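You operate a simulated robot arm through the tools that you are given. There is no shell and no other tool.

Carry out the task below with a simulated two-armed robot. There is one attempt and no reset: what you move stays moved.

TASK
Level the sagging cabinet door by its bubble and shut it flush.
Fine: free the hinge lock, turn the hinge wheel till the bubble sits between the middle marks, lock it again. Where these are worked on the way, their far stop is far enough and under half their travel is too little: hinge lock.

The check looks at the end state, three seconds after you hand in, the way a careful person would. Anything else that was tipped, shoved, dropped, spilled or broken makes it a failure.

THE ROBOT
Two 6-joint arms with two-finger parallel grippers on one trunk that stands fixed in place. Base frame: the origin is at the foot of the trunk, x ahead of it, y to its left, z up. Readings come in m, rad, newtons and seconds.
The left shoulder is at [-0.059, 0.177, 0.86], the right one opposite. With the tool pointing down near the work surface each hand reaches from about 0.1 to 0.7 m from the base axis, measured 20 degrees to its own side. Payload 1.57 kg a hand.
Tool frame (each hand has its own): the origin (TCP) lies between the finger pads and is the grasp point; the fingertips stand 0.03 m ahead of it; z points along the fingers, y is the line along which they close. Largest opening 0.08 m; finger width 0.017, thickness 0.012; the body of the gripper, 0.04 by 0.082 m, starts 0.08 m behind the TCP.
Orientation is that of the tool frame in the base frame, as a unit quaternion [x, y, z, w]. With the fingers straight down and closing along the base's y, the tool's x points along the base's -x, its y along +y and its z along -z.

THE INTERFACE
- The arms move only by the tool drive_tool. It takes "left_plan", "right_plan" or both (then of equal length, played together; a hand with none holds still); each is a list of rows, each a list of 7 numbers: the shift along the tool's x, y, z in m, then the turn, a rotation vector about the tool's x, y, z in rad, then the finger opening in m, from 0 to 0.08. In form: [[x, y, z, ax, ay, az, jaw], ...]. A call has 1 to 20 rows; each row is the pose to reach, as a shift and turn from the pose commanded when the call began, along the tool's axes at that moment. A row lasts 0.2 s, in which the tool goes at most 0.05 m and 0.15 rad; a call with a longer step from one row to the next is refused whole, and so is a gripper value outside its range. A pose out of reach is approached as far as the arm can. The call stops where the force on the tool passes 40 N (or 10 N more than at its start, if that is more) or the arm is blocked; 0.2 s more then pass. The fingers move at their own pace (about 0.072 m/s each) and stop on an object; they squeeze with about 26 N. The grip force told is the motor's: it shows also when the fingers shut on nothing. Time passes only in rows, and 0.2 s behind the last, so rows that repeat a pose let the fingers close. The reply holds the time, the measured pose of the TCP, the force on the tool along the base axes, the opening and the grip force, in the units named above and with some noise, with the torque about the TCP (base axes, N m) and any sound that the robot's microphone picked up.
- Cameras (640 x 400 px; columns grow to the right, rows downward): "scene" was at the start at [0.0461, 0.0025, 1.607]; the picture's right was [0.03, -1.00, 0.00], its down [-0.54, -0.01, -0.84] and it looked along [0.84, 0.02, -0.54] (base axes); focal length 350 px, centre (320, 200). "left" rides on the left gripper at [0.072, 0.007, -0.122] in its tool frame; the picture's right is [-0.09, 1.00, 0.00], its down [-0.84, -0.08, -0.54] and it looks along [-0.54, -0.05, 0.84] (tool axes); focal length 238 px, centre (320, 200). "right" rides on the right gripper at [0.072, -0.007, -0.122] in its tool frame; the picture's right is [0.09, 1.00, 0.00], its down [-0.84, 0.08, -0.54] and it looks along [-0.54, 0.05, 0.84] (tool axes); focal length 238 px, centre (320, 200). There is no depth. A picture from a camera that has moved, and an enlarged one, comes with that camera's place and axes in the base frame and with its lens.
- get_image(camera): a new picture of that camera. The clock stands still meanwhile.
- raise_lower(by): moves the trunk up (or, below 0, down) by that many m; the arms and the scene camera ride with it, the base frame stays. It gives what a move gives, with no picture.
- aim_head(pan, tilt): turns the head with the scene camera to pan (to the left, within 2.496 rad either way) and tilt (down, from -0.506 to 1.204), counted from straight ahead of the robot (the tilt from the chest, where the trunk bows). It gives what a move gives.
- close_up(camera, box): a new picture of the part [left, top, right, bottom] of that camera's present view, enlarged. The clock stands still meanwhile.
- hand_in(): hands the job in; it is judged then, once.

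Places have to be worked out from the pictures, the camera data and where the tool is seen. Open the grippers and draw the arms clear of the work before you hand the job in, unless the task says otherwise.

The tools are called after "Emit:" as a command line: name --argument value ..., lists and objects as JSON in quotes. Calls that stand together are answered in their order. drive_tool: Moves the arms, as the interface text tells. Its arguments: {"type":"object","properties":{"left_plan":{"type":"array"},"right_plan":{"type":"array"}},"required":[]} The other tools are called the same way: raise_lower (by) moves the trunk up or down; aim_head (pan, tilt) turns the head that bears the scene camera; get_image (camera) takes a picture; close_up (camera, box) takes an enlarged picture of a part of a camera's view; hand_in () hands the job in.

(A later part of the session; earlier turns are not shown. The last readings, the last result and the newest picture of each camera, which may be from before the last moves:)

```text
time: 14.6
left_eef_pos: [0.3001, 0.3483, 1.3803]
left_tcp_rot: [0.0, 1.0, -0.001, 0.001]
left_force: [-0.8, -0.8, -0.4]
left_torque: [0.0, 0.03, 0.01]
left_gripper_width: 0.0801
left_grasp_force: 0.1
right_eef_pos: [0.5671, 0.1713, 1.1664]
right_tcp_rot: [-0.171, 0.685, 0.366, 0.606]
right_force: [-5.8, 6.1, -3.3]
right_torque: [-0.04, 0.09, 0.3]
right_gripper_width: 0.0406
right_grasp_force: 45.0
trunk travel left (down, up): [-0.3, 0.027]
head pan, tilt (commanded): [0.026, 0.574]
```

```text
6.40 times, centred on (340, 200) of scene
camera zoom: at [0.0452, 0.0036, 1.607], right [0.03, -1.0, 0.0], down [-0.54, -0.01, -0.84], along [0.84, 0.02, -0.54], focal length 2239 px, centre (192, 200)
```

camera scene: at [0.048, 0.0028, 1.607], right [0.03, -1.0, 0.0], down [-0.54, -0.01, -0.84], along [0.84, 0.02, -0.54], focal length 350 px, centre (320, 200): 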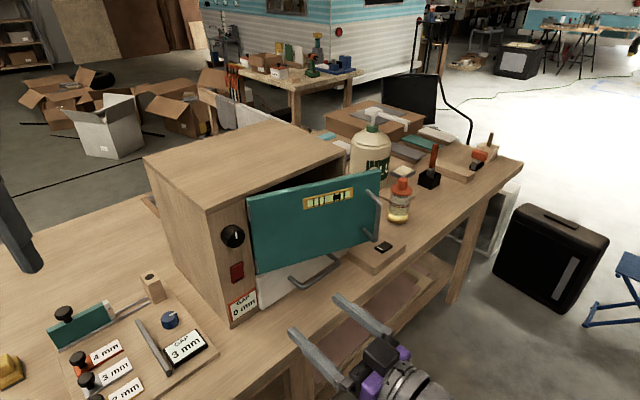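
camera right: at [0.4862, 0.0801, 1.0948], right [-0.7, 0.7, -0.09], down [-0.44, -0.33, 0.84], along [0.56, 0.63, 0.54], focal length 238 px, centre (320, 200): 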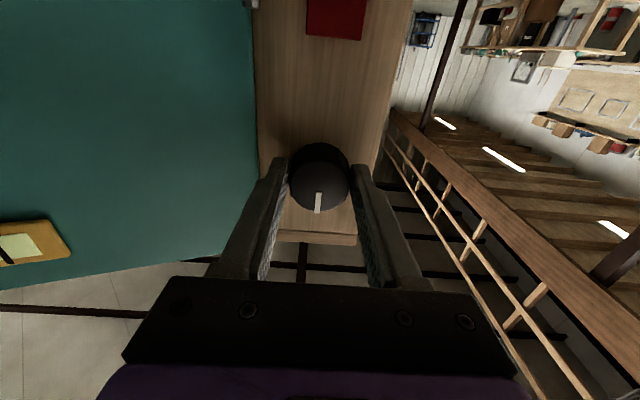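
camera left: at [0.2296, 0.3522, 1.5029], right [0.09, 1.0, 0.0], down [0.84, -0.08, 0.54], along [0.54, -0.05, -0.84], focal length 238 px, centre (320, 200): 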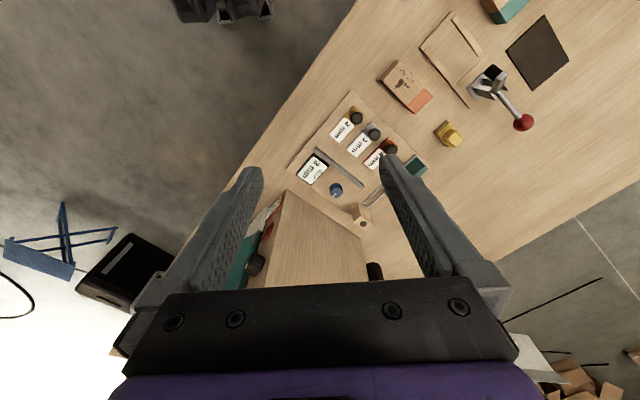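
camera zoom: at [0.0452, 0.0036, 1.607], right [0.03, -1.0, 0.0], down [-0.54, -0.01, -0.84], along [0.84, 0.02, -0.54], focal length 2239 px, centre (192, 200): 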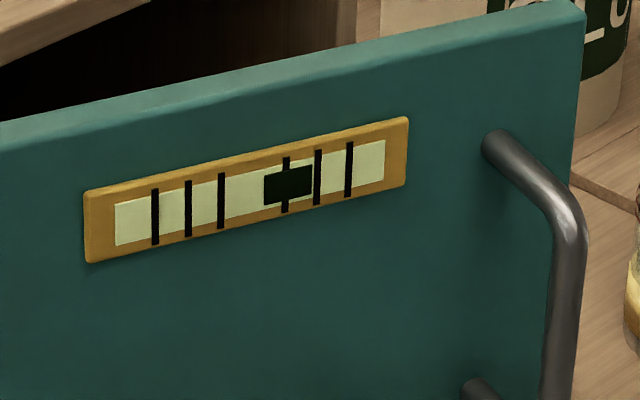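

Clockwise moves the bubble left as wanted: 15 of about 49 px for 0.3 rad. I turn 0.4 rad more and check.

Emit:
drive_tool --right_plan '[[0, 0, 0, 0, 0, 0.1, 0.03], [0, 0, 0, 0, 0, 0.2, 0.03], [0, 0, 0, 0, 0, 0.3, 0.03], [0, 0, 0, 0, 0, 0.4, 0.03], [0, 0, 0, 0, 0, 0.4, 0.03]]'

Emit:
close_up --camera "scene" --box '[200, 160, 360, 280]'

Emit:
close_up --camera "scene" --box '[290, 170, 390, 230]'

```text
time: 15.8
left_eef_pos: [0.2997, 0.3486, 1.3804]
left_tcp_rot: [0.0, 1.0, 0.0, 0.0]
left_force: [0.2, 0.8, -1.0]
left_torque: [-0.01, -0.02, 0.0]
left_gripper_width: 0.08
left_grasp_force: 0.0
right_eef_pos: [0.566, 0.1728, 1.1678]
right_tcp_rot: [-0.032, 0.705, 0.479, 0.522]
right_force: [-8.4, 8.9, 3.0]
right_torque: [0.06, -0.09, 0.36]
right_gripper_width: 0.0404
right_grasp_force: 44.6
trunk travel left (down, up): [-0.3, 0.027]
head pan, tilt (commanded): [0.026, 0.574]
```

```text
3.33 times, centred on (280, 220) of scene
camera zoom: at [0.0442, 0.0041, 1.6071], right [0.03, -1.0, 0.0], down [-0.54, -0.02, -0.84], along [0.84, 0.02, -0.54], focal length 1166 px, centre (453, 133)
```

zoom: 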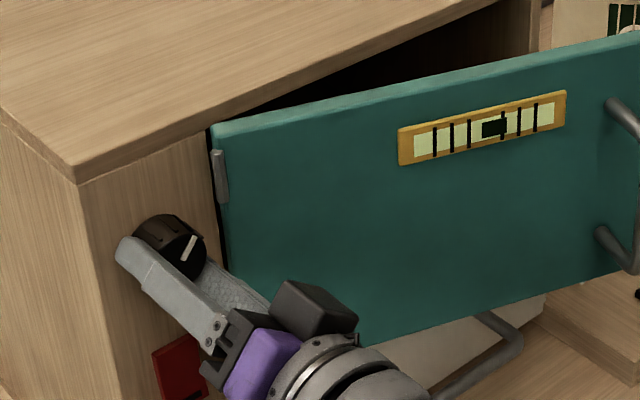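

```text
6.40 times, centred on (340, 200) of scene
camera zoom: at [0.0442, 0.0041, 1.6071], right [0.03, -1.0, 0.0], down [-0.54, -0.02, -0.84], along [0.84, 0.02, -0.54], focal length 2239 px, centre (192, 200)
```

zoom: 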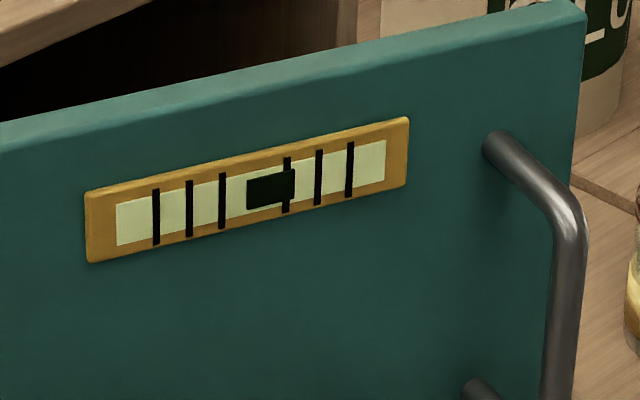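

The bubble is about 15 px short of the middle; at some 48 px/rad I turn another 0.32 rad.

Emit:
drive_tool --right_plan '[[0, 0, 0, 0, 0, 0.1, 0.03], [0, 0, 0, 0, 0, 0.2, 0.03], [0, 0, 0, 0, 0, 0.32, 0.03], [0, 0, 0, 0, 0, 0.32, 0.03]]'

Emit:
close_up --camera "scene" --box '[290, 170, 390, 230]'

Emit:
get_image --camera "right"

```text
time: 16.8
left_eef_pos: [0.2985, 0.3489, 1.3805]
left_tcp_rot: [0.001, 1.0, -0.002, 0.002]
left_force: [-0.2, 0.3, -0.1]
left_torque: [0.02, 0.0, 0.02]
left_gripper_width: 0.0799
left_grasp_force: 0.1
right_eef_pos: [0.5644, 0.174, 1.1674]
right_tcp_rot: [0.081, 0.701, 0.557, 0.439]
right_force: [-2.0, 15.7, 23.7]
right_torque: [0.46, -0.55, 0.37]
right_gripper_width: 0.0408
right_grasp_force: 45.3
trunk travel left (down, up): [-0.3, 0.027]
head pan, tilt (commanded): [0.026, 0.574]
```

```text
6.40 times, centred on (340, 200) of scene
camera zoom: at [0.0433, 0.0048, 1.6073], right [0.03, -1.0, 0.0], down [-0.54, -0.02, -0.84], along [0.84, 0.02, -0.54], focal length 2239 px, centre (192, 200)
```

zoom: 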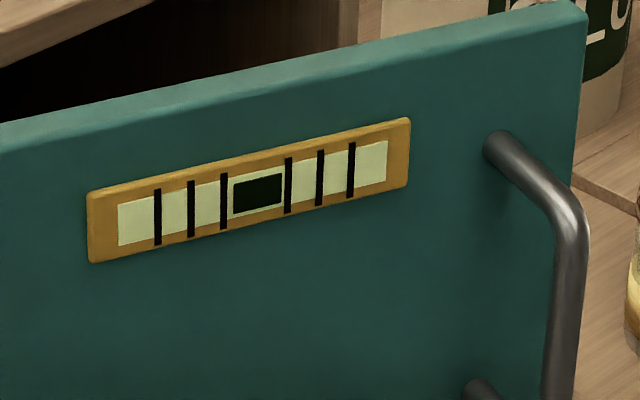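

```text
taken
camera right: at [0.4385, 0.1276, 1.1247], right [-0.43, 0.42, 0.8], down [0.09, -0.86, 0.5], along [0.9, 0.29, 0.33], focal length 238 px, centre (320, 200)
```

right: 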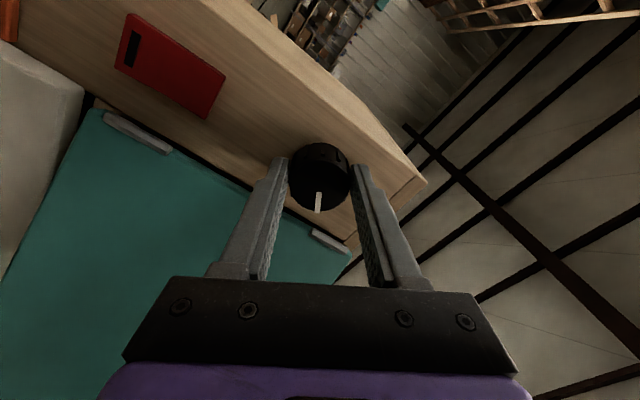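

The bubble now sits centred between the middle marks. I open the fingers gently and check that the bubble stays.

Emit:
drive_tool --right_plan '[[0, 0, 0, 0, 0, 0, 0.044], [0, 0, 0, 0, 0, 0, 0.05], [0, 0, 0, 0, 0, 0, 0.058], [0, 0, 0, 0, 0, 0, 0.058]]'

Emit:
close_up --camera "scene" --box '[290, 170, 390, 230]'

Emit:
close_up --camera "scene" --box '[200, 180, 320, 300]'

```text
time: 17.8
left_eef_pos: [0.3019, 0.3477, 1.3812]
left_tcp_rot: [0.0, 1.0, 0.0, 0.0]
left_force: [0.6, 0.0, -0.2]
left_torque: [-0.01, 0.01, 0.0]
left_gripper_width: 0.0801
left_grasp_force: 0.1
right_eef_pos: [0.5668, 0.1712, 1.1668]
right_tcp_rot: [0.081, 0.701, 0.555, 0.44]
right_force: [-0.3, -0.3, 0.3]
right_torque: [0.0, 0.01, -0.01]
right_gripper_width: 0.0578
right_grasp_force: 0.1
trunk travel left (down, up): [-0.3, 0.027]
head pan, tilt (commanded): [0.026, 0.574]
```

```text
6.40 times, centred on (340, 200) of scene
camera zoom: at [0.0461, 0.0026, 1.607], right [0.03, -1.0, 0.0], down [-0.54, -0.01, -0.84], along [0.84, 0.02, -0.54], focal length 2239 px, centre (192, 200)
```

zoom: 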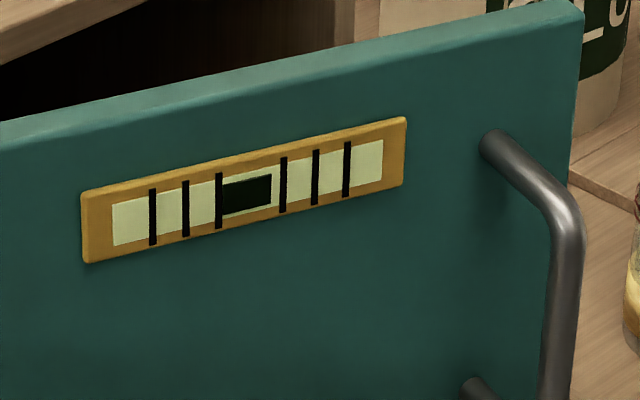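

```text
3.33 times, centred on (260, 240) of scene
camera zoom: at [0.0461, 0.0026, 1.607], right [0.03, -1.0, 0.0], down [-0.54, -0.01, -0.84], along [0.84, 0.02, -0.54], focal length 1166 px, centre (520, 67)
```

zoom: 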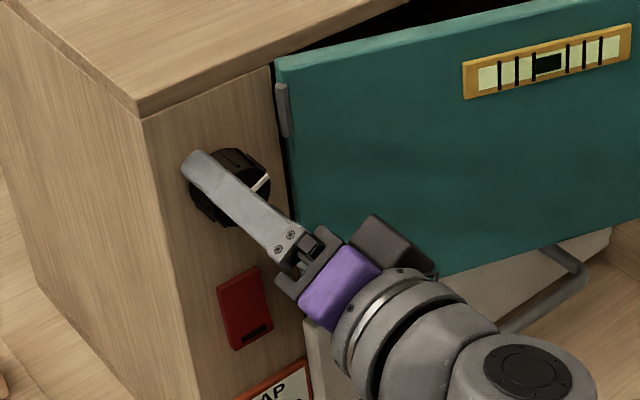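

On release the bubble drifted slightly left, near the left middle mark; my tool axis seems a few mm below the wheel's axis. I check the finger gaps in the hand camera before a small correction.

Emit:
close_up --camera "right" --box '[240, 110, 400, 230]'

Emit:
close_up --camera "scene" --box '[310, 180, 360, 215]'

```text
3.33 times, centred on (320, 170) of right
camera zoom: at [0.4405, 0.1255, 1.1231], right [-0.43, 0.42, 0.8], down [0.09, -0.86, 0.5], along [0.9, 0.29, 0.33], focal length 794 px, centre (320, 300)
```

zoom: 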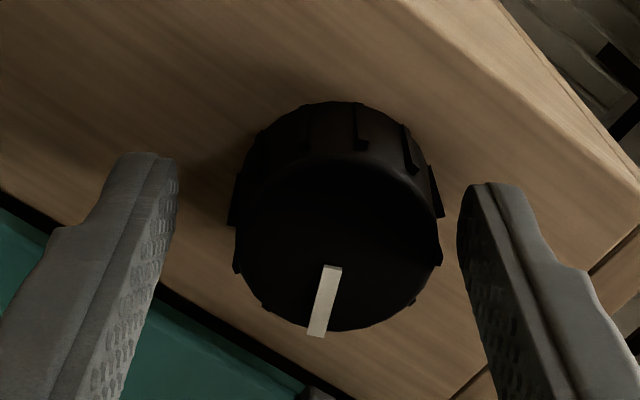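

```text
11.43 times, centred on (335, 198) of scene
camera zoom: at [0.0461, 0.0026, 1.607], right [0.03, -1.0, 0.0], down [-0.54, -0.01, -0.84], along [0.84, 0.02, -0.54], focal length 3998 px, centre (149, 229)
```

zoom: 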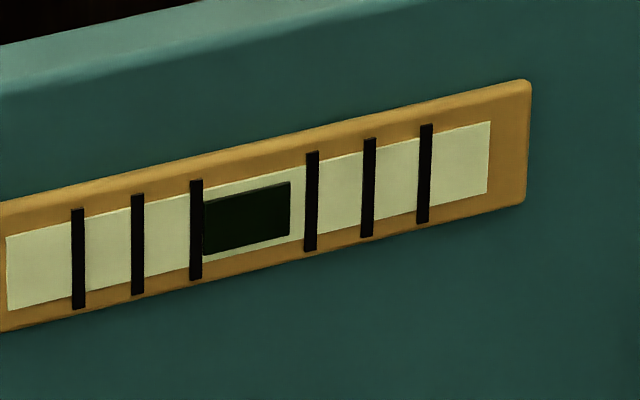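

The wheel sits about 3.8 mm to the tool's +y side, and the bubble needs about 0.08 rad back. I recentre and regrip.

Emit:
drive_tool --right_plan '[[-0.001, 0.0038, 0, 0, 0, 0, 0.058], [-0.001, 0.0038, 0, 0, 0, 0, 0.058], [-0.001, 0.0038, 0, 0, 0, 0, 0.045], [-0.001, 0.0038, 0, 0, 0, 0, 0.03], [-0.001, 0.0038, 0, 0, 0, 0, 0.03], [-0.001, 0.0038, 0, 0, 0, 0, 0.03]]'

Emit:
close_up --camera "scene" --box '[310, 180, 360, 215]'

```text
time: 19.2
left_eef_pos: [0.3003, 0.3459, 1.3807]
left_tcp_rot: [0.0, 1.0, 0.0, 0.0]
left_force: [0.7, 0.2, -0.6]
left_torque: [-0.01, 0.06, -0.01]
left_gripper_width: 0.08
left_grasp_force: 0.0
right_eef_pos: [0.5666, 0.1716, 1.1687]
right_tcp_rot: [0.083, 0.702, 0.554, 0.439]
right_force: [-1.2, -1.9, -6.0]
right_torque: [-0.13, 0.12, -0.21]
right_gripper_width: 0.0407
right_grasp_force: 44.9
trunk travel left (down, up): [-0.3, 0.027]
head pan, tilt (commanded): [0.026, 0.574]
```

```text
11.43 times, centred on (335, 198) of scene
camera zoom: at [0.0466, 0.0024, 1.6069], right [0.03, -1.0, 0.0], down [-0.54, -0.01, -0.84], along [0.84, 0.02, -0.54], focal length 3998 px, centre (149, 229)
```

zoom: 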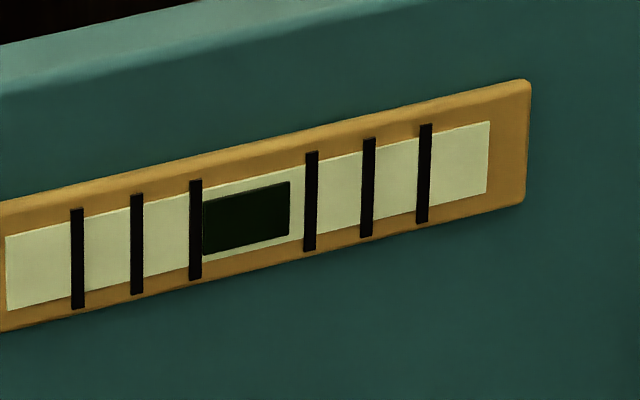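

Gripped with little side force and the bubble unchanged. I turn back counterclockwise by 0.09 rad.

Emit:
drive_tool --right_plan '[[0, 0, 0, 0, 0, -0.05, 0.03], [0, 0, 0, 0, 0, -0.09, 0.03], [0, 0, 0, 0, 0, -0.09, 0.03]]'

Emit:
close_up --camera "scene" --box '[310, 180, 360, 215]'

```text
time: 20.0
left_eef_pos: [0.3013, 0.3476, 1.3802]
left_tcp_rot: [0.001, 1.0, 0.0, 0.0]
left_force: [0.6, -0.3, 0.3]
left_torque: [0.0, 0.01, 0.0]
left_gripper_width: 0.0798
left_grasp_force: 0.1
right_eef_pos: [0.5666, 0.1709, 1.1695]
right_tcp_rot: [0.051, 0.705, 0.534, 0.463]
right_force: [-4.5, -3.9, -14.7]
right_torque: [-0.3, 0.3, 0.03]
right_gripper_width: 0.0407
right_grasp_force: 44.9
trunk travel left (down, up): [-0.3, 0.027]
head pan, tilt (commanded): [0.026, 0.574]
```

```text
11.43 times, centred on (335, 198) of scene
camera zoom: at [0.0468, 0.0022, 1.6069], right [0.03, -1.0, 0.0], down [-0.54, -0.01, -0.84], along [0.84, 0.02, -0.54], focal length 3998 px, centre (149, 229)
```

zoom: 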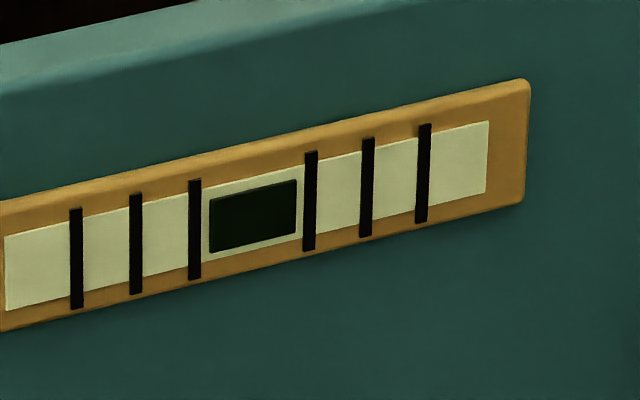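

The bubble is centred. Before opening I relieve the 15 N vertical side load by lowering the hand 2 mm.

Emit:
drive_tool --right_plan '[[0.0012, -0.0016, 0, 0, 0, 0, 0.03]]'

Emit:
close_up --camera "scene" --box '[310, 180, 360, 215]'

```text
time: 20.4
left_eef_pos: [0.3015, 0.3455, 1.3817]
left_tcp_rot: [0.0, 1.0, 0.0, 0.001]
left_force: [-1.0, -0.1, 0.3]
left_torque: [-0.01, 0.01, 0.01]
left_gripper_width: 0.0797
left_grasp_force: 0.1
right_eef_pos: [0.5669, 0.1713, 1.1684]
right_tcp_rot: [0.051, 0.704, 0.535, 0.464]
right_force: [4.6, -1.6, 6.7]
right_torque: [-0.18, 0.22, -0.03]
right_gripper_width: 0.0405
right_grasp_force: 45.1
trunk travel left (down, up): [-0.3, 0.027]
head pan, tilt (commanded): [0.026, 0.574]
```

```text
11.43 times, centred on (335, 198) of scene
camera zoom: at [0.0464, 0.0022, 1.6073], right [0.03, -1.0, 0.0], down [-0.54, -0.01, -0.84], along [0.84, 0.02, -0.54], focal length 3998 px, centre (149, 229)
```

zoom: 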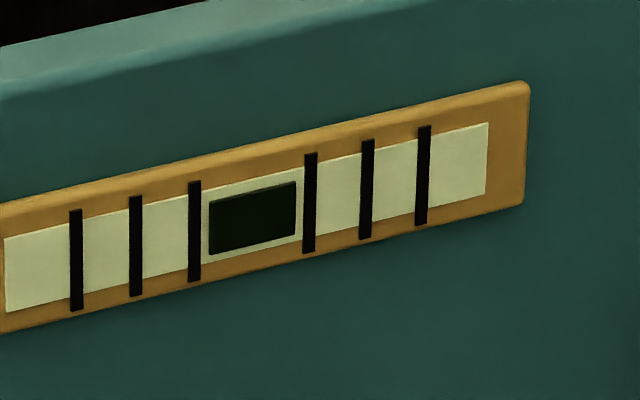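

The side load is nearly gone and the bubble centred. I open the fingers.

Emit:
drive_tool --right_plan '[[0, 0, 0, 0, 0, 0, 0.042], [0, 0, 0, 0, 0, 0, 0.046], [0, 0, 0, 0, 0, 0, 0.056], [0, 0, 0, 0, 0, 0, 0.058]]'

Emit:
close_up --camera "scene" --box '[310, 180, 360, 215]'

Emit:
close_up --camera "right" --box '[240, 110, 400, 230]'

```text
time: 21.4
left_eef_pos: [0.3006, 0.3474, 1.381]
left_tcp_rot: [0.0, 1.0, 0.0, 0.0]
left_force: [0.6, 0.3, 1.3]
left_torque: [-0.05, 0.02, -0.01]
left_gripper_width: 0.08
left_grasp_force: 0.0
right_eef_pos: [0.5663, 0.1725, 1.1689]
right_tcp_rot: [0.051, 0.704, 0.536, 0.463]
right_force: [0.5, 0.4, 0.2]
right_torque: [-0.01, -0.01, 0.0]
right_gripper_width: 0.058
right_grasp_force: 0.1
trunk travel left (down, up): [-0.3, 0.027]
head pan, tilt (commanded): [0.026, 0.574]
```

```text
11.43 times, centred on (335, 198) of scene
camera zoom: at [0.0462, 0.0025, 1.607], right [0.03, -1.0, 0.0], down [-0.54, -0.01, -0.84], along [0.84, 0.02, -0.54], focal length 3998 px, centre (149, 229)
```

zoom: 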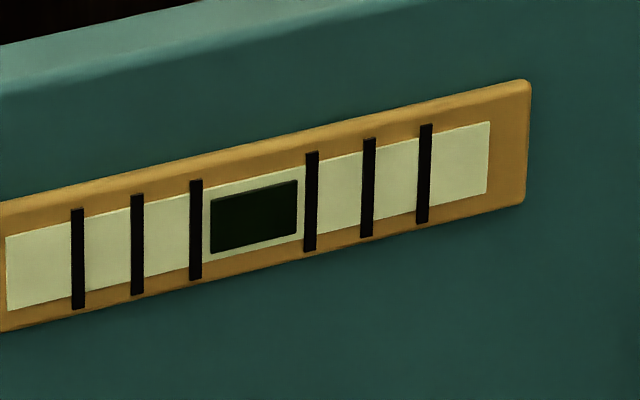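

```text
3.33 times, centred on (320, 170) of right
camera zoom: at [0.4426, 0.1235, 1.1201], right [-0.48, 0.47, 0.74], down [0.06, -0.83, 0.56], along [0.88, 0.31, 0.37], focal length 794 px, centre (320, 300)
```

zoom: 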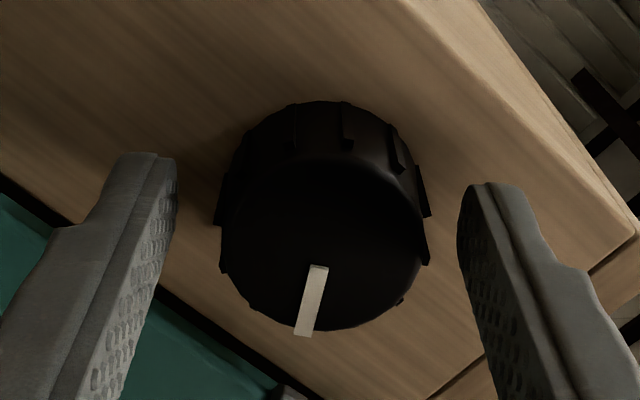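

The bubble stays centred after release. I withdraw 14 cm straight back and then unroll the wrist while closing the fingers.

Emit:
drive_tool --right_plan '[[0, 0, -0.02, 0, 0, 0, 0.058], [0, 0, -0.06, 0, 0, 0, 0.058], [0, 0, -0.1, 0, 0, 0, 0.058], [0, 0, -0.14, 0, 0, -0.1, 0.04], [0, 0, -0.14, 0, 0, -0.24, 0.02], [0, 0, -0.14, 0, 0, -0.38, 0.0], [0, 0, -0.14, 0, 0, -0.52, 0.0], [0, 0, -0.14, 0, 0, -0.66, 0.0], [0, 0, -0.14, 0, 0, -0.8, 0.0], [0, 0, -0.14, 0, 0, -0.93, 0.0]]'

Emit:
get_image --camera "right"

Emit:
get_image --camera "scene"

Emit:
close_up --camera "scene" --box '[310, 180, 360, 215]'

```text
time: 23.6
left_eef_pos: [0.301, 0.3471, 1.3817]
left_tcp_rot: [0.0, 1.0, 0.0, 0.0]
left_force: [0.4, 0.4, -0.7]
left_torque: [-0.01, 0.01, 0.01]
left_gripper_width: 0.0802
left_grasp_force: 0.1
right_eef_pos: [0.4675, 0.0727, 1.1684]
right_tcp_rot: [-0.272, 0.652, 0.27, 0.654]
right_force: [-0.6, 0.3, -0.1]
right_torque: [0.0, 0.02, 0.01]
right_gripper_width: 0.0
right_grasp_force: 21.5
trunk travel left (down, up): [-0.3, 0.027]
head pan, tilt (commanded): [0.026, 0.574]
```

```text
taken
camera right: at [0.3869, -0.0181, 1.0965], right [-0.7, 0.7, -0.1], down [-0.44, -0.33, 0.84], along [0.56, 0.63, 0.54], focal length 238 px, centre (320, 200)
```

right: 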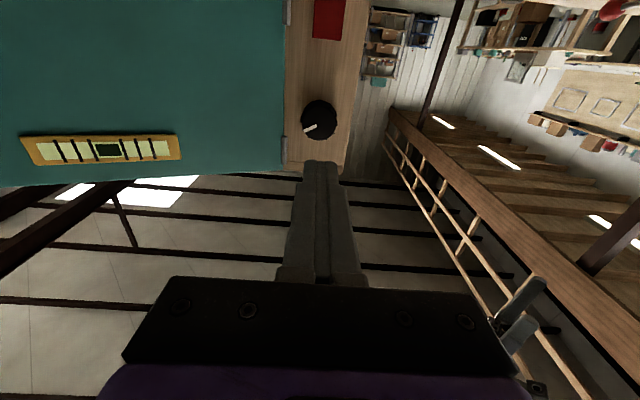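

```text
taken
camera scene: at [0.0463, 0.0026, 1.607], right [0.03, -1.0, 0.0], down [-0.54, -0.01, -0.84], along [0.84, 0.02, -0.54], focal length 350 px, centre (320, 200)
```

scene: 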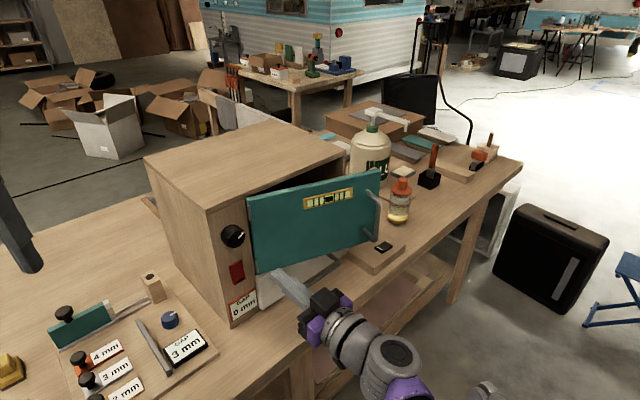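

```text
11.43 times, centred on (335, 198) of scene
camera zoom: at [0.0463, 0.0026, 1.607], right [0.03, -1.0, 0.0], down [-0.54, -0.01, -0.84], along [0.84, 0.02, -0.54], focal length 3998 px, centre (149, 229)
```

zoom: 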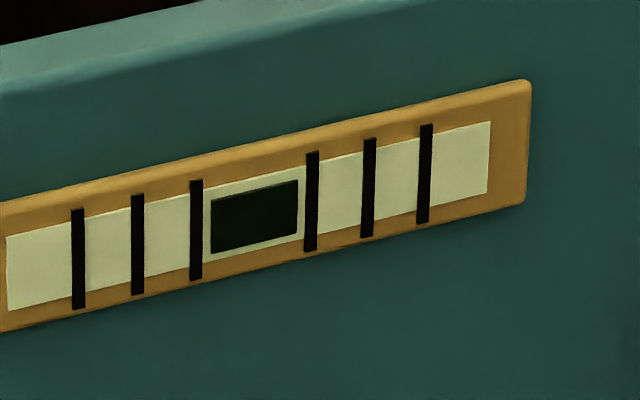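

The bubble remains centred. Now I go down in front of the rocker's lower end (z about 1.049), keeping a 4 cm gap, with closed fingers.

Emit:
drive_tool --right_plan '[[0.03, 0.002, 0.0, 0, 0, 0, 0.0], [0.07, 0.002, 0.0, 0, 0, 0, 0.0], [0.1, 0.002, 0.02, 0, 0, 0, 0.0], [0.119, 0.002, 0.05, 0, 0, 0, 0.0], [0.119, 0.002, 0.08, 0, 0, 0, 0.0], [0.119, 0.002, 0.1, 0, 0, 0, 0.0]]'

Emit:
get_image --camera "right"

Emit:
close_up --camera "scene" --box '[200, 220, 320, 320]'

```text
time: 25.0
left_eef_pos: [0.3008, 0.3469, 1.3805]
left_tcp_rot: [0.0, 1.0, 0.0, 0.0]
left_force: [1.0, 0.6, -0.9]
left_torque: [0.01, 0.02, 0.0]
left_gripper_width: 0.0801
left_grasp_force: 0.0
right_eef_pos: [0.5384, 0.1451, 1.0501]
right_tcp_rot: [-0.271, 0.652, 0.271, 0.654]
right_force: [0.4, 0.2, 0.2]
right_torque: [0.01, 0.0, 0.01]
right_gripper_width: 0.0
right_grasp_force: 21.6
trunk travel left (down, up): [-0.3, 0.027]
head pan, tilt (commanded): [0.026, 0.574]
```

```text
taken
camera right: at [0.4564, 0.0538, 0.9772], right [-0.7, 0.7, -0.09], down [-0.44, -0.33, 0.84], along [0.56, 0.63, 0.54], focal length 238 px, centre (320, 200)
```

right: 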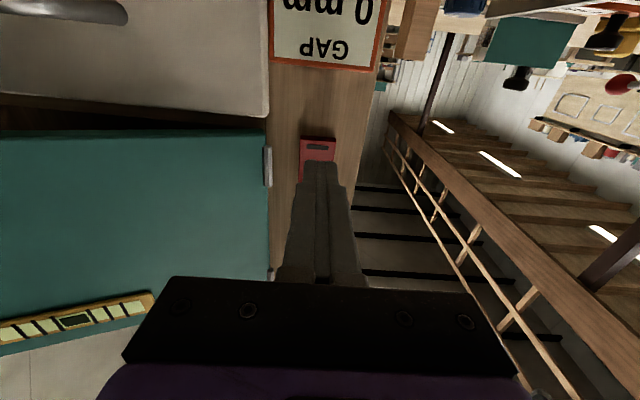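

```text
4.00 times, centred on (260, 270) of scene
camera zoom: at [0.0467, 0.0028, 1.607], right [0.03, -1.0, 0.0], down [-0.54, -0.01, -0.84], along [0.84, 0.02, -0.54], focal length 1399 px, centre (560, -80)
```

zoom: 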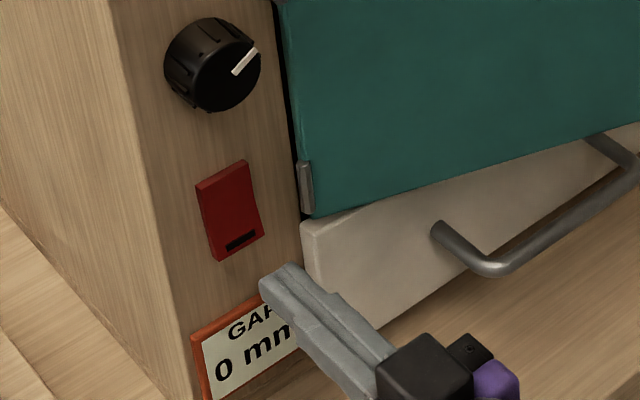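

The tips would strike about 13 mm above the rocker's bottom edge; I lower by 4 mm and advance slowly to contact.

Emit:
drive_tool --right_plan '[[0.004, 0, 0.01, 0, 0, 0, 0.0], [0.004, 0, 0.02, 0, 0, 0, 0.0], [0.004, 0, 0.026, 0, 0, 0, 0.0], [0.004, 0, 0.03, 0, 0, 0, 0.0], [0.004, 0, 0.033, 0, 0, 0, 0.0]]'

Emit:
close_up --camera "right" --box '[240, 0, 400, 220]'

Emit:
close_up --camera "scene" --box '[200, 220, 290, 310]'

```text
time: 26.2
left_eef_pos: [0.301, 0.3471, 1.3808]
left_tcp_rot: [0.0, 1.0, 0.0, 0.0]
left_force: [0.9, -0.2, -0.1]
left_torque: [0.01, 0.02, 0.02]
left_gripper_width: 0.08
left_grasp_force: 0.1
right_eef_pos: [0.5615, 0.1692, 1.0442]
right_tcp_rot: [-0.271, 0.652, 0.27, 0.655]
right_force: [-0.1, 0.6, 0.3]
right_torque: [0.01, 0.02, -0.01]
right_gripper_width: 0.0
right_grasp_force: 20.7
trunk travel left (down, up): [-0.3, 0.027]
head pan, tilt (commanded): [0.026, 0.574]
```

```text
1.82 times, centred on (320, 110) of right
camera zoom: at [0.4797, 0.077, 0.9735], right [-0.7, 0.7, -0.09], down [-0.44, -0.33, 0.84], along [0.56, 0.63, 0.54], focal length 433 px, centre (320, 364)
```

zoom: 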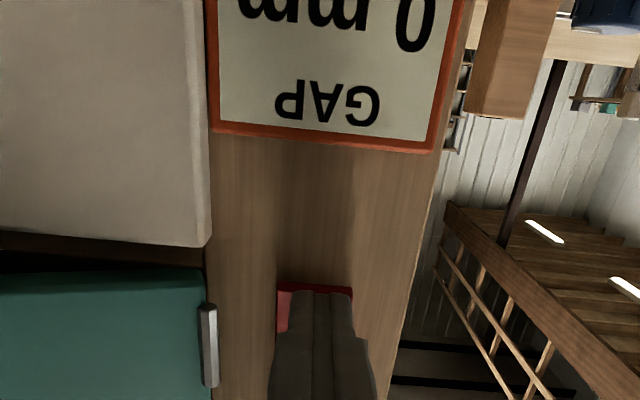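

```text
4.44 times, centred on (245, 265) of scene
camera zoom: at [0.0462, 0.0026, 1.607], right [0.03, -1.0, 0.0], down [-0.54, -0.01, -0.84], along [0.84, 0.02, -0.54], focal length 1555 px, centre (653, -89)
```

zoom: 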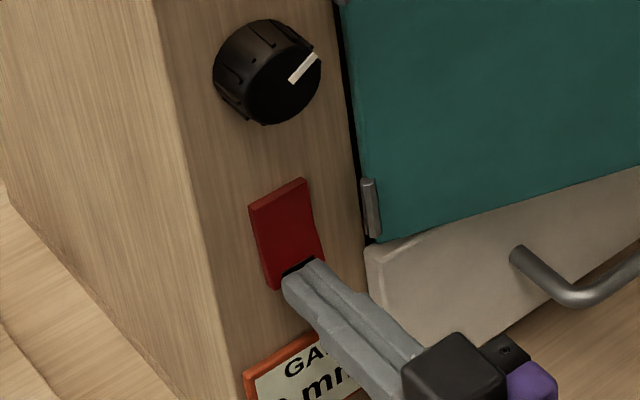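

The tips are lined up with the rocker's lower end and still free. I press on in small steps.

Emit:
drive_tool --right_plan '[[0, 0, 0.003, 0, 0, 0, 0.0], [0, 0, 0.006, 0, 0, 0, 0.0], [0, 0, 0.009, 0, 0, 0, 0.0]]'

Emit:
close_up --camera "right" --box '[240, 0, 400, 220]'

Emit:
close_up --camera "scene" --box '[200, 220, 290, 310]'

```text
time: 27.0
left_eef_pos: [0.301, 0.3453, 1.3814]
left_tcp_rot: [0.001, 1.0, 0.001, 0.001]
left_force: [-1.0, -0.5, 0.3]
left_torque: [0.02, 0.03, 0.01]
left_gripper_width: 0.08
left_grasp_force: 0.0
right_eef_pos: [0.5655, 0.1728, 1.0445]
right_tcp_rot: [-0.271, 0.652, 0.27, 0.655]
right_force: [-15.5, -11.9, -8.9]
right_torque: [-0.06, 0.09, 0.03]
right_gripper_width: 0.0
right_grasp_force: 21.2
trunk travel left (down, up): [-0.3, 0.027]
head pan, tilt (commanded): [0.026, 0.574]
```

```text
1.82 times, centred on (320, 110) of right
camera zoom: at [0.4848, 0.082, 0.9735], right [-0.7, 0.7, -0.09], down [-0.44, -0.33, 0.83], along [0.56, 0.63, 0.54], focal length 433 px, centre (320, 364)
```

zoom: 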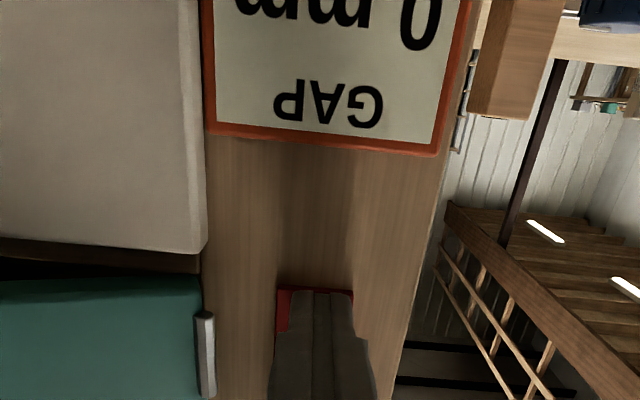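

```text
4.44 times, centred on (245, 265) of scene
camera zoom: at [0.0445, 0.0007, 1.6068], right [0.03, -1.0, 0.0], down [-0.54, -0.01, -0.84], along [0.84, 0.02, -0.54], focal length 1555 px, centre (653, -89)
```

zoom: 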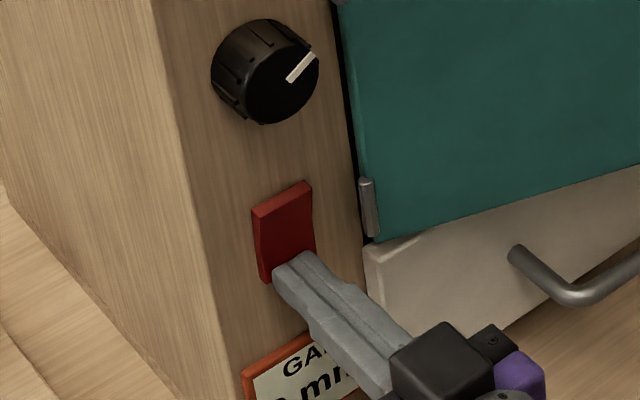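

The rocker has flipped back (its top stands out) with 21 N on the tips. I press a little more to be sure of the stop.

Emit:
drive_tool --right_plan '[[0, 0, 0.002, 0, 0, 0, 0.0], [0, 0, 0.003, 0, 0, 0, 0.0]]'

Emit:
close_up --camera "scene" --box '[200, 220, 290, 310]'

```text
time: 27.5
left_eef_pos: [0.2997, 0.3451, 1.3815]
left_tcp_rot: [0.0, 1.0, 0.0, 0.001]
left_force: [0.0, -1.0, 0.9]
left_torque: [0.02, -0.03, -0.01]
left_gripper_width: 0.08
left_grasp_force: 0.1
right_eef_pos: [0.5663, 0.172, 1.0449]
right_tcp_rot: [-0.271, 0.652, 0.269, 0.655]
right_force: [-21.1, -15.9, -10.1]
right_torque: [0.18, 0.23, 0.12]
right_gripper_width: 0.0001
right_grasp_force: 21.1
trunk travel left (down, up): [-0.3, 0.027]
head pan, tilt (commanded): [0.026, 0.574]
stopped in row 2 (right hand): the force on the tool passed its limit at 42 N (the readings are from after the stop); the commanded pose is now the measured one
```

```text
4.44 times, centred on (245, 265) of scene
camera zoom: at [0.044, 0.0006, 1.6072], right [0.03, -1.0, 0.0], down [-0.54, -0.01, -0.84], along [0.84, 0.02, -0.54], focal length 1555 px, centre (653, -89)
```

zoom: 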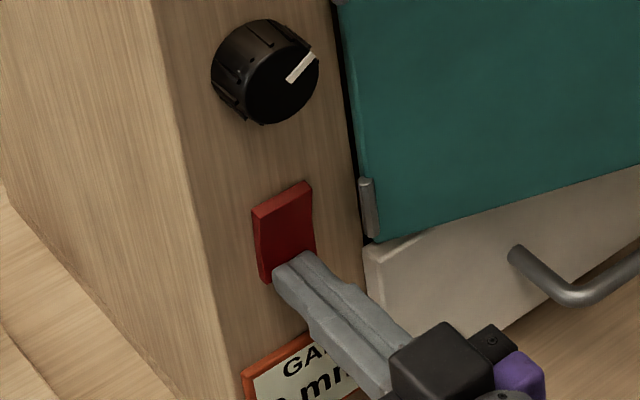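

The stop was met at 42 N, so the rocker is fully back. I withdraw and check the lock, wheel and bubble.

Emit:
drive_tool --right_plan '[[0, 0, -0.02, 0, 0, 0, 0.0], [0, 0, -0.06, 0, 0, 0, 0.0], [-0.02, 0, -0.1, 0, 0, 0, 0.0], [-0.05, 0, -0.14, 0, 0, 0, 0.0]]'

Emit:
close_up --camera "scene" --box '[200, 200, 290, 310]'

Emit:
close_up --camera "scene" --box '[310, 180, 360, 215]'

Emit:
get_image --camera "right"

Emit:
get_image --camera "scene"

```text
time: 28.5
left_eef_pos: [0.2991, 0.3462, 1.3813]
left_tcp_rot: [0.0, 1.0, 0.001, 0.001]
left_force: [-0.7, 0.0, -0.3]
left_torque: [0.03, -0.05, 0.01]
left_gripper_width: 0.0802
left_grasp_force: 0.0
right_eef_pos: [0.466, 0.0756, 1.0949]
right_tcp_rot: [-0.271, 0.652, 0.269, 0.656]
right_force: [0.5, 0.0, -0.5]
right_torque: [-0.01, 0.0, -0.02]
right_gripper_width: 0.0002
right_grasp_force: 21.4
trunk travel left (down, up): [-0.3, 0.027]
head pan, tilt (commanded): [0.026, 0.574]
```

```text
3.64 times, centred on (245, 255) of scene
camera zoom: at [0.0438, 0.0013, 1.607], right [0.03, -1.0, 0.0], down [-0.54, -0.01, -0.84], along [0.84, 0.02, -0.54], focal length 1272 px, centre (593, 0)
```

zoom: 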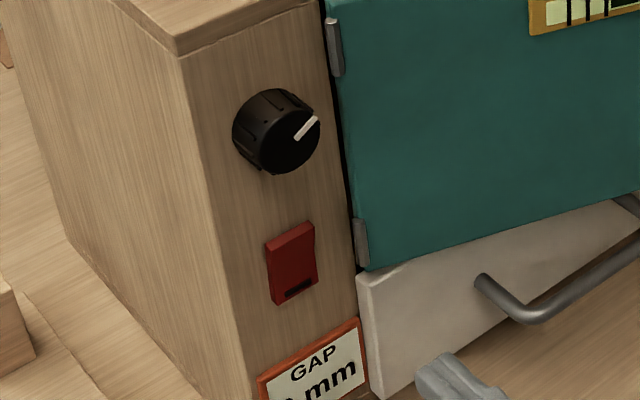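

```text
11.43 times, centred on (335, 198) of scene
camera zoom: at [0.0438, 0.0013, 1.607], right [0.03, -1.0, 0.0], down [-0.54, -0.01, -0.84], along [0.84, 0.02, -0.54], focal length 3998 px, centre (149, 229)
```

zoom: 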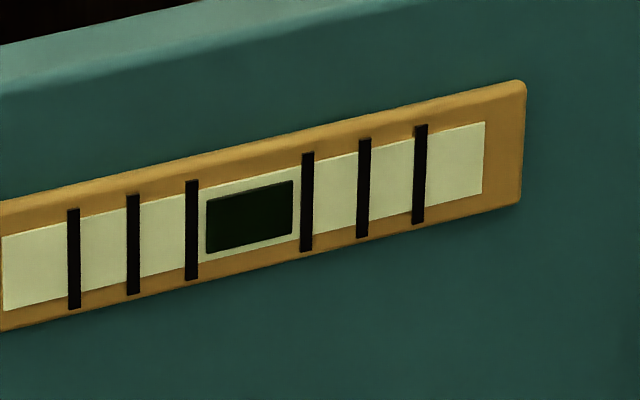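

```text
taken
camera right: at [0.3851, -0.0156, 1.0234], right [-0.7, 0.71, -0.1], down [-0.44, -0.33, 0.83], along [0.56, 0.63, 0.54], focal length 238 px, centre (320, 200)
```

right: 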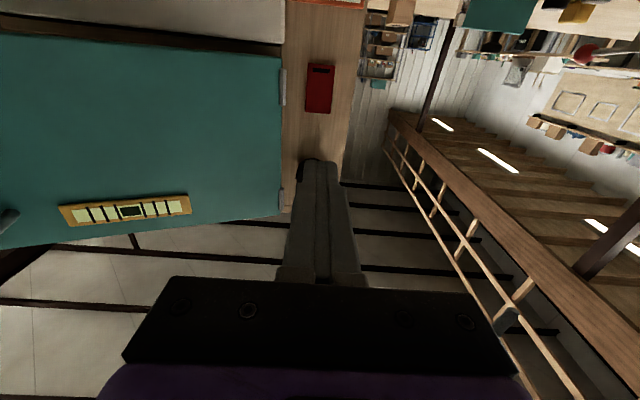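

```text
taken
camera scene: at [0.0438, 0.0013, 1.607], right [0.03, -1.0, 0.0], down [-0.54, -0.01, -0.84], along [0.84, 0.02, -0.54], focal length 350 px, centre (320, 200)
```

scene: 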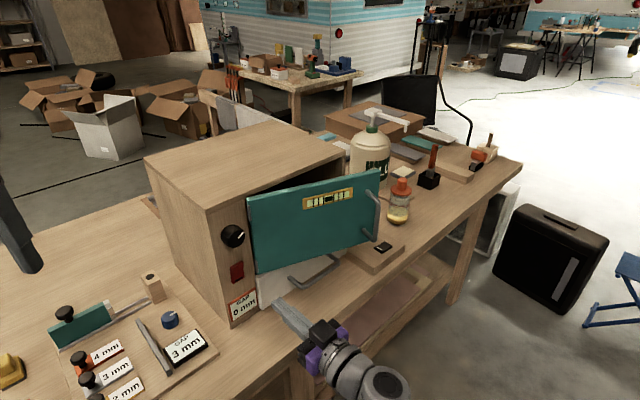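

Lock is back, wheel turned, bubble centred. Next is shutting the door: I back off and move the right hand sideways (to the cabinet's right) to face the door near its free edge.

Emit:
drive_tool --right_plan '[[-0.01, 0, -0.03, 0, 0, 0, 0.0], [-0.025, -0.03, -0.06, 0, 0, 0, 0.0], [-0.025, -0.07, -0.075, 0, 0, 0, 0.0], [-0.025, -0.11, -0.08, 0, 0, 0, 0.0], [-0.025, -0.15, -0.08, 0, 0, 0, 0.0], [-0.025, -0.19, -0.08, 0, 0, 0, 0.0], [-0.025, -0.224, -0.08, 0, 0, 0, 0.0]]'

Emit:
get_image --camera "right"

Emit:
get_image --camera "scene"

```text
time: 30.1
left_eef_pos: [0.3024, 0.3462, 1.3813]
left_tcp_rot: [0.0, 1.0, 0.0, 0.0]
left_force: [-0.1, -0.9, 0.5]
left_torque: [0.04, 0.01, 0.01]
left_gripper_width: 0.08
left_grasp_force: 0.0
right_eef_pos: [0.5728, -0.1397, 1.1198]
right_tcp_rot: [-0.27, 0.653, 0.269, 0.654]
right_force: [0.0, 0.6, 0.0]
right_torque: [0.02, 0.02, 0.03]
right_gripper_width: 0.0001
right_grasp_force: 21.7
trunk travel left (down, up): [-0.3, 0.027]
head pan, tilt (commanded): [0.026, 0.574]
```

```text
taken
camera right: at [0.4907, -0.2311, 1.0483], right [-0.7, 0.7, -0.09], down [-0.44, -0.33, 0.84], along [0.56, 0.63, 0.54], focal length 238 px, centre (320, 200)
```

right: 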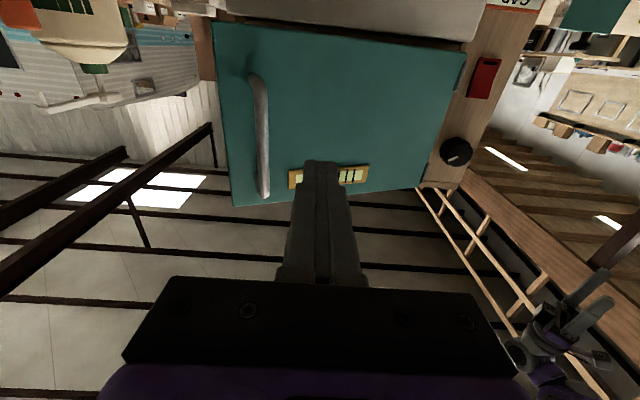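

```text
taken
camera scene: at [0.047, 0.002, 1.607], right [0.03, -1.0, 0.0], down [-0.54, -0.01, -0.84], along [0.84, 0.02, -0.54], focal length 350 px, centre (320, 200)
```

scene: 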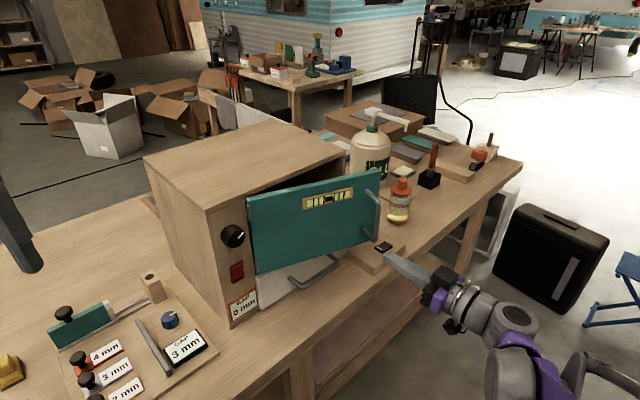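

The right hand faces the door, the tips would strike between vial and handle at mid-height. I advance 10 cm to just before the door face and look.

Emit:
drive_tool --right_plan '[[0, -0.008, 0.03, 0, 0, 0, 0.0], [0, -0.008, 0.06, 0, 0, 0, 0.0], [0, -0.008, 0.08, 0, 0, 0, 0.0], [0, -0.008, 0.095, 0, 0, 0, 0.0]]'

Emit:
get_image --camera "right"

Emit:
close_up --camera "scene" --box '[230, 150, 470, 310]'

```text
time: 31.1
left_eef_pos: [0.3019, 0.3473, 1.3801]
left_tcp_rot: [0.001, 1.0, 0.0, 0.001]
left_force: [-0.6, 0.7, 0.2]
left_torque: [-0.03, 0.03, 0.02]
left_gripper_width: 0.0801
left_grasp_force: 0.1
right_eef_pos: [0.6435, -0.0758, 1.1188]
right_tcp_rot: [-0.271, 0.653, 0.27, 0.654]
right_force: [0.0, -0.7, -0.7]
right_torque: [-0.03, 0.03, 0.01]
right_gripper_width: 0.0001
right_grasp_force: 21.6
trunk travel left (down, up): [-0.3, 0.027]
head pan, tilt (commanded): [0.026, 0.574]
```

```text
taken
camera right: at [0.5626, -0.1678, 1.0486], right [-0.7, 0.71, -0.09], down [-0.44, -0.33, 0.84], along [0.56, 0.63, 0.54], focal length 238 px, centre (320, 200)
```

right: 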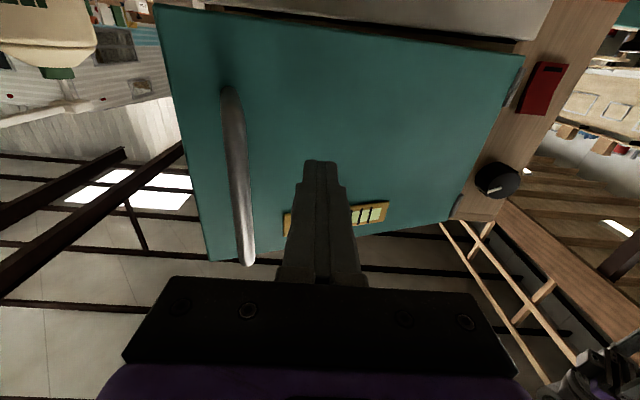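

```text
2.50 times, centred on (350, 230) of scene
camera zoom: at [0.0467, 0.0028, 1.607], right [0.03, -1.0, 0.0], down [-0.54, -0.01, -0.84], along [0.84, 0.02, -0.54], focal length 874 px, centre (245, 125)
```

zoom: 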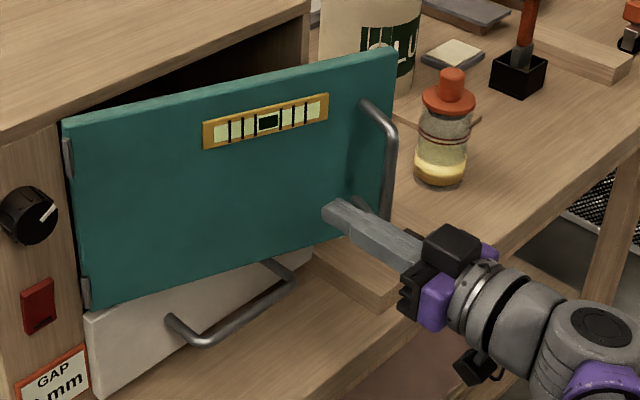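

The tips are just before the door face, between vial and handle. I push slowly by 7 cm.

Emit:
drive_tool --right_plan '[[0, 0, 0.01, 0, 0, 0, 0.0], [0, 0, 0.02, 0, 0, 0, 0.0], [0, 0, 0.03, 0, 0, 0, 0.0], [0, 0, 0.04, 0, 0, 0, 0.0], [0, 0, 0.05, 0, 0, 0, 0.0], [0, 0, 0.06, 0, 0, 0, 0.0], [0, 0, 0.07, 0, 0, 0, 0.0]]'

Emit:
get_image --camera "right"

Emit:
close_up --camera "scene" --box '[200, 130, 440, 310]'

```text
time: 32.7
left_eef_pos: [0.3015, 0.3475, 1.3805]
left_tcp_rot: [0.0, 1.0, 0.0, 0.0]
left_force: [0.5, 0.1, -0.1]
left_torque: [0.0, -0.03, -0.02]
left_gripper_width: 0.0801
left_grasp_force: 0.1
right_eef_pos: [0.6923, -0.027, 1.1196]
right_tcp_rot: [-0.271, 0.652, 0.268, 0.655]
right_force: [-1.0, -0.1, 0.4]
right_torque: [-0.03, 0.02, -0.02]
right_gripper_width: 0.0
right_grasp_force: 21.3
trunk travel left (down, up): [-0.3, 0.027]
head pan, tilt (commanded): [0.026, 0.574]
```

```text
taken
camera right: at [0.612, -0.1184, 1.0485], right [-0.7, 0.7, -0.1], down [-0.44, -0.33, 0.84], along [0.56, 0.63, 0.54], focal length 238 px, centre (320, 200)
```

right: 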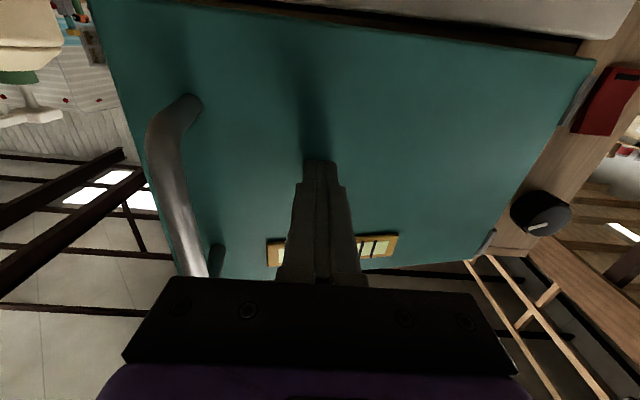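

```text
2.22 times, centred on (320, 220) of scene
camera zoom: at [0.0463, 0.0027, 1.607], right [0.03, -1.0, 0.0], down [-0.54, -0.01, -0.84], along [0.84, 0.02, -0.54], focal length 777 px, centre (320, 156)
```

zoom: 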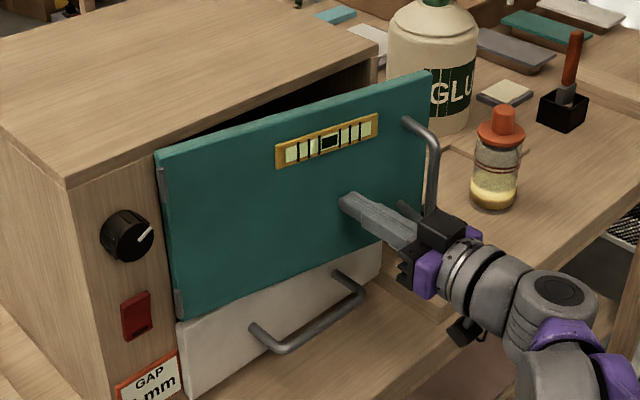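

The door follows the push with hardly any force. I continue slowly toward closed.

Emit:
drive_tool --right_plan '[[0, 0, 0.008, 0, 0, 0, 0.0], [0, 0, 0.016, 0, 0, 0, 0.0], [0, 0, 0.024, 0, 0, 0, 0.0], [0, 0, 0.032, 0, 0, 0, 0.0], [0, 0, 0.038, 0, 0, 0, 0.0], [0, 0, 0.042, 0, 0, 0, 0.0]]'

Emit:
get_image --camera "right"

Emit:
close_up --camera "scene" --box '[200, 130, 440, 310]'

```text
time: 34.1
left_eef_pos: [0.3018, 0.3472, 1.3823]
left_tcp_rot: [0.0, 1.0, 0.0, 0.001]
left_force: [0.6, 0.6, -0.7]
left_torque: [-0.03, -0.01, -0.01]
left_gripper_width: 0.0801
left_grasp_force: 0.1
right_eef_pos: [0.7223, 0.0017, 1.1214]
right_tcp_rot: [-0.271, 0.652, 0.27, 0.654]
right_force: [-0.5, -0.3, -0.9]
right_torque: [-0.02, 0.0, -0.02]
right_gripper_width: 0.0
right_grasp_force: 21.5
trunk travel left (down, up): [-0.3, 0.027]
head pan, tilt (commanded): [0.026, 0.574]
```

```text
taken
camera right: at [0.6411, -0.0892, 1.0485], right [-0.7, 0.71, -0.1], down [-0.44, -0.33, 0.84], along [0.56, 0.63, 0.54], focal length 238 px, centre (320, 200)
```

right: 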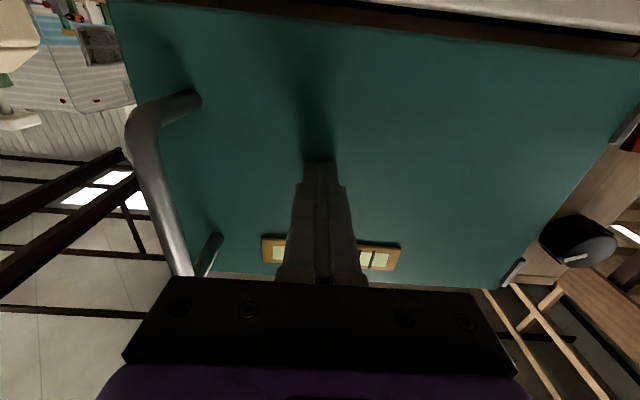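

```text
2.22 times, centred on (320, 220) of scene
camera zoom: at [0.0461, 0.0024, 1.607], right [0.03, -1.0, 0.0], down [-0.54, -0.01, -0.84], along [0.84, 0.02, -0.54], focal length 777 px, centre (320, 156)
```

zoom: 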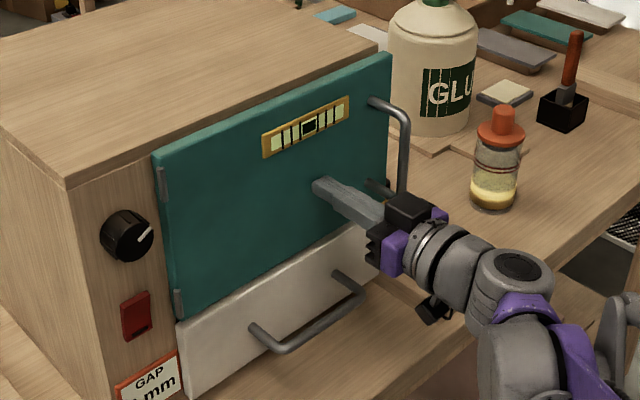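

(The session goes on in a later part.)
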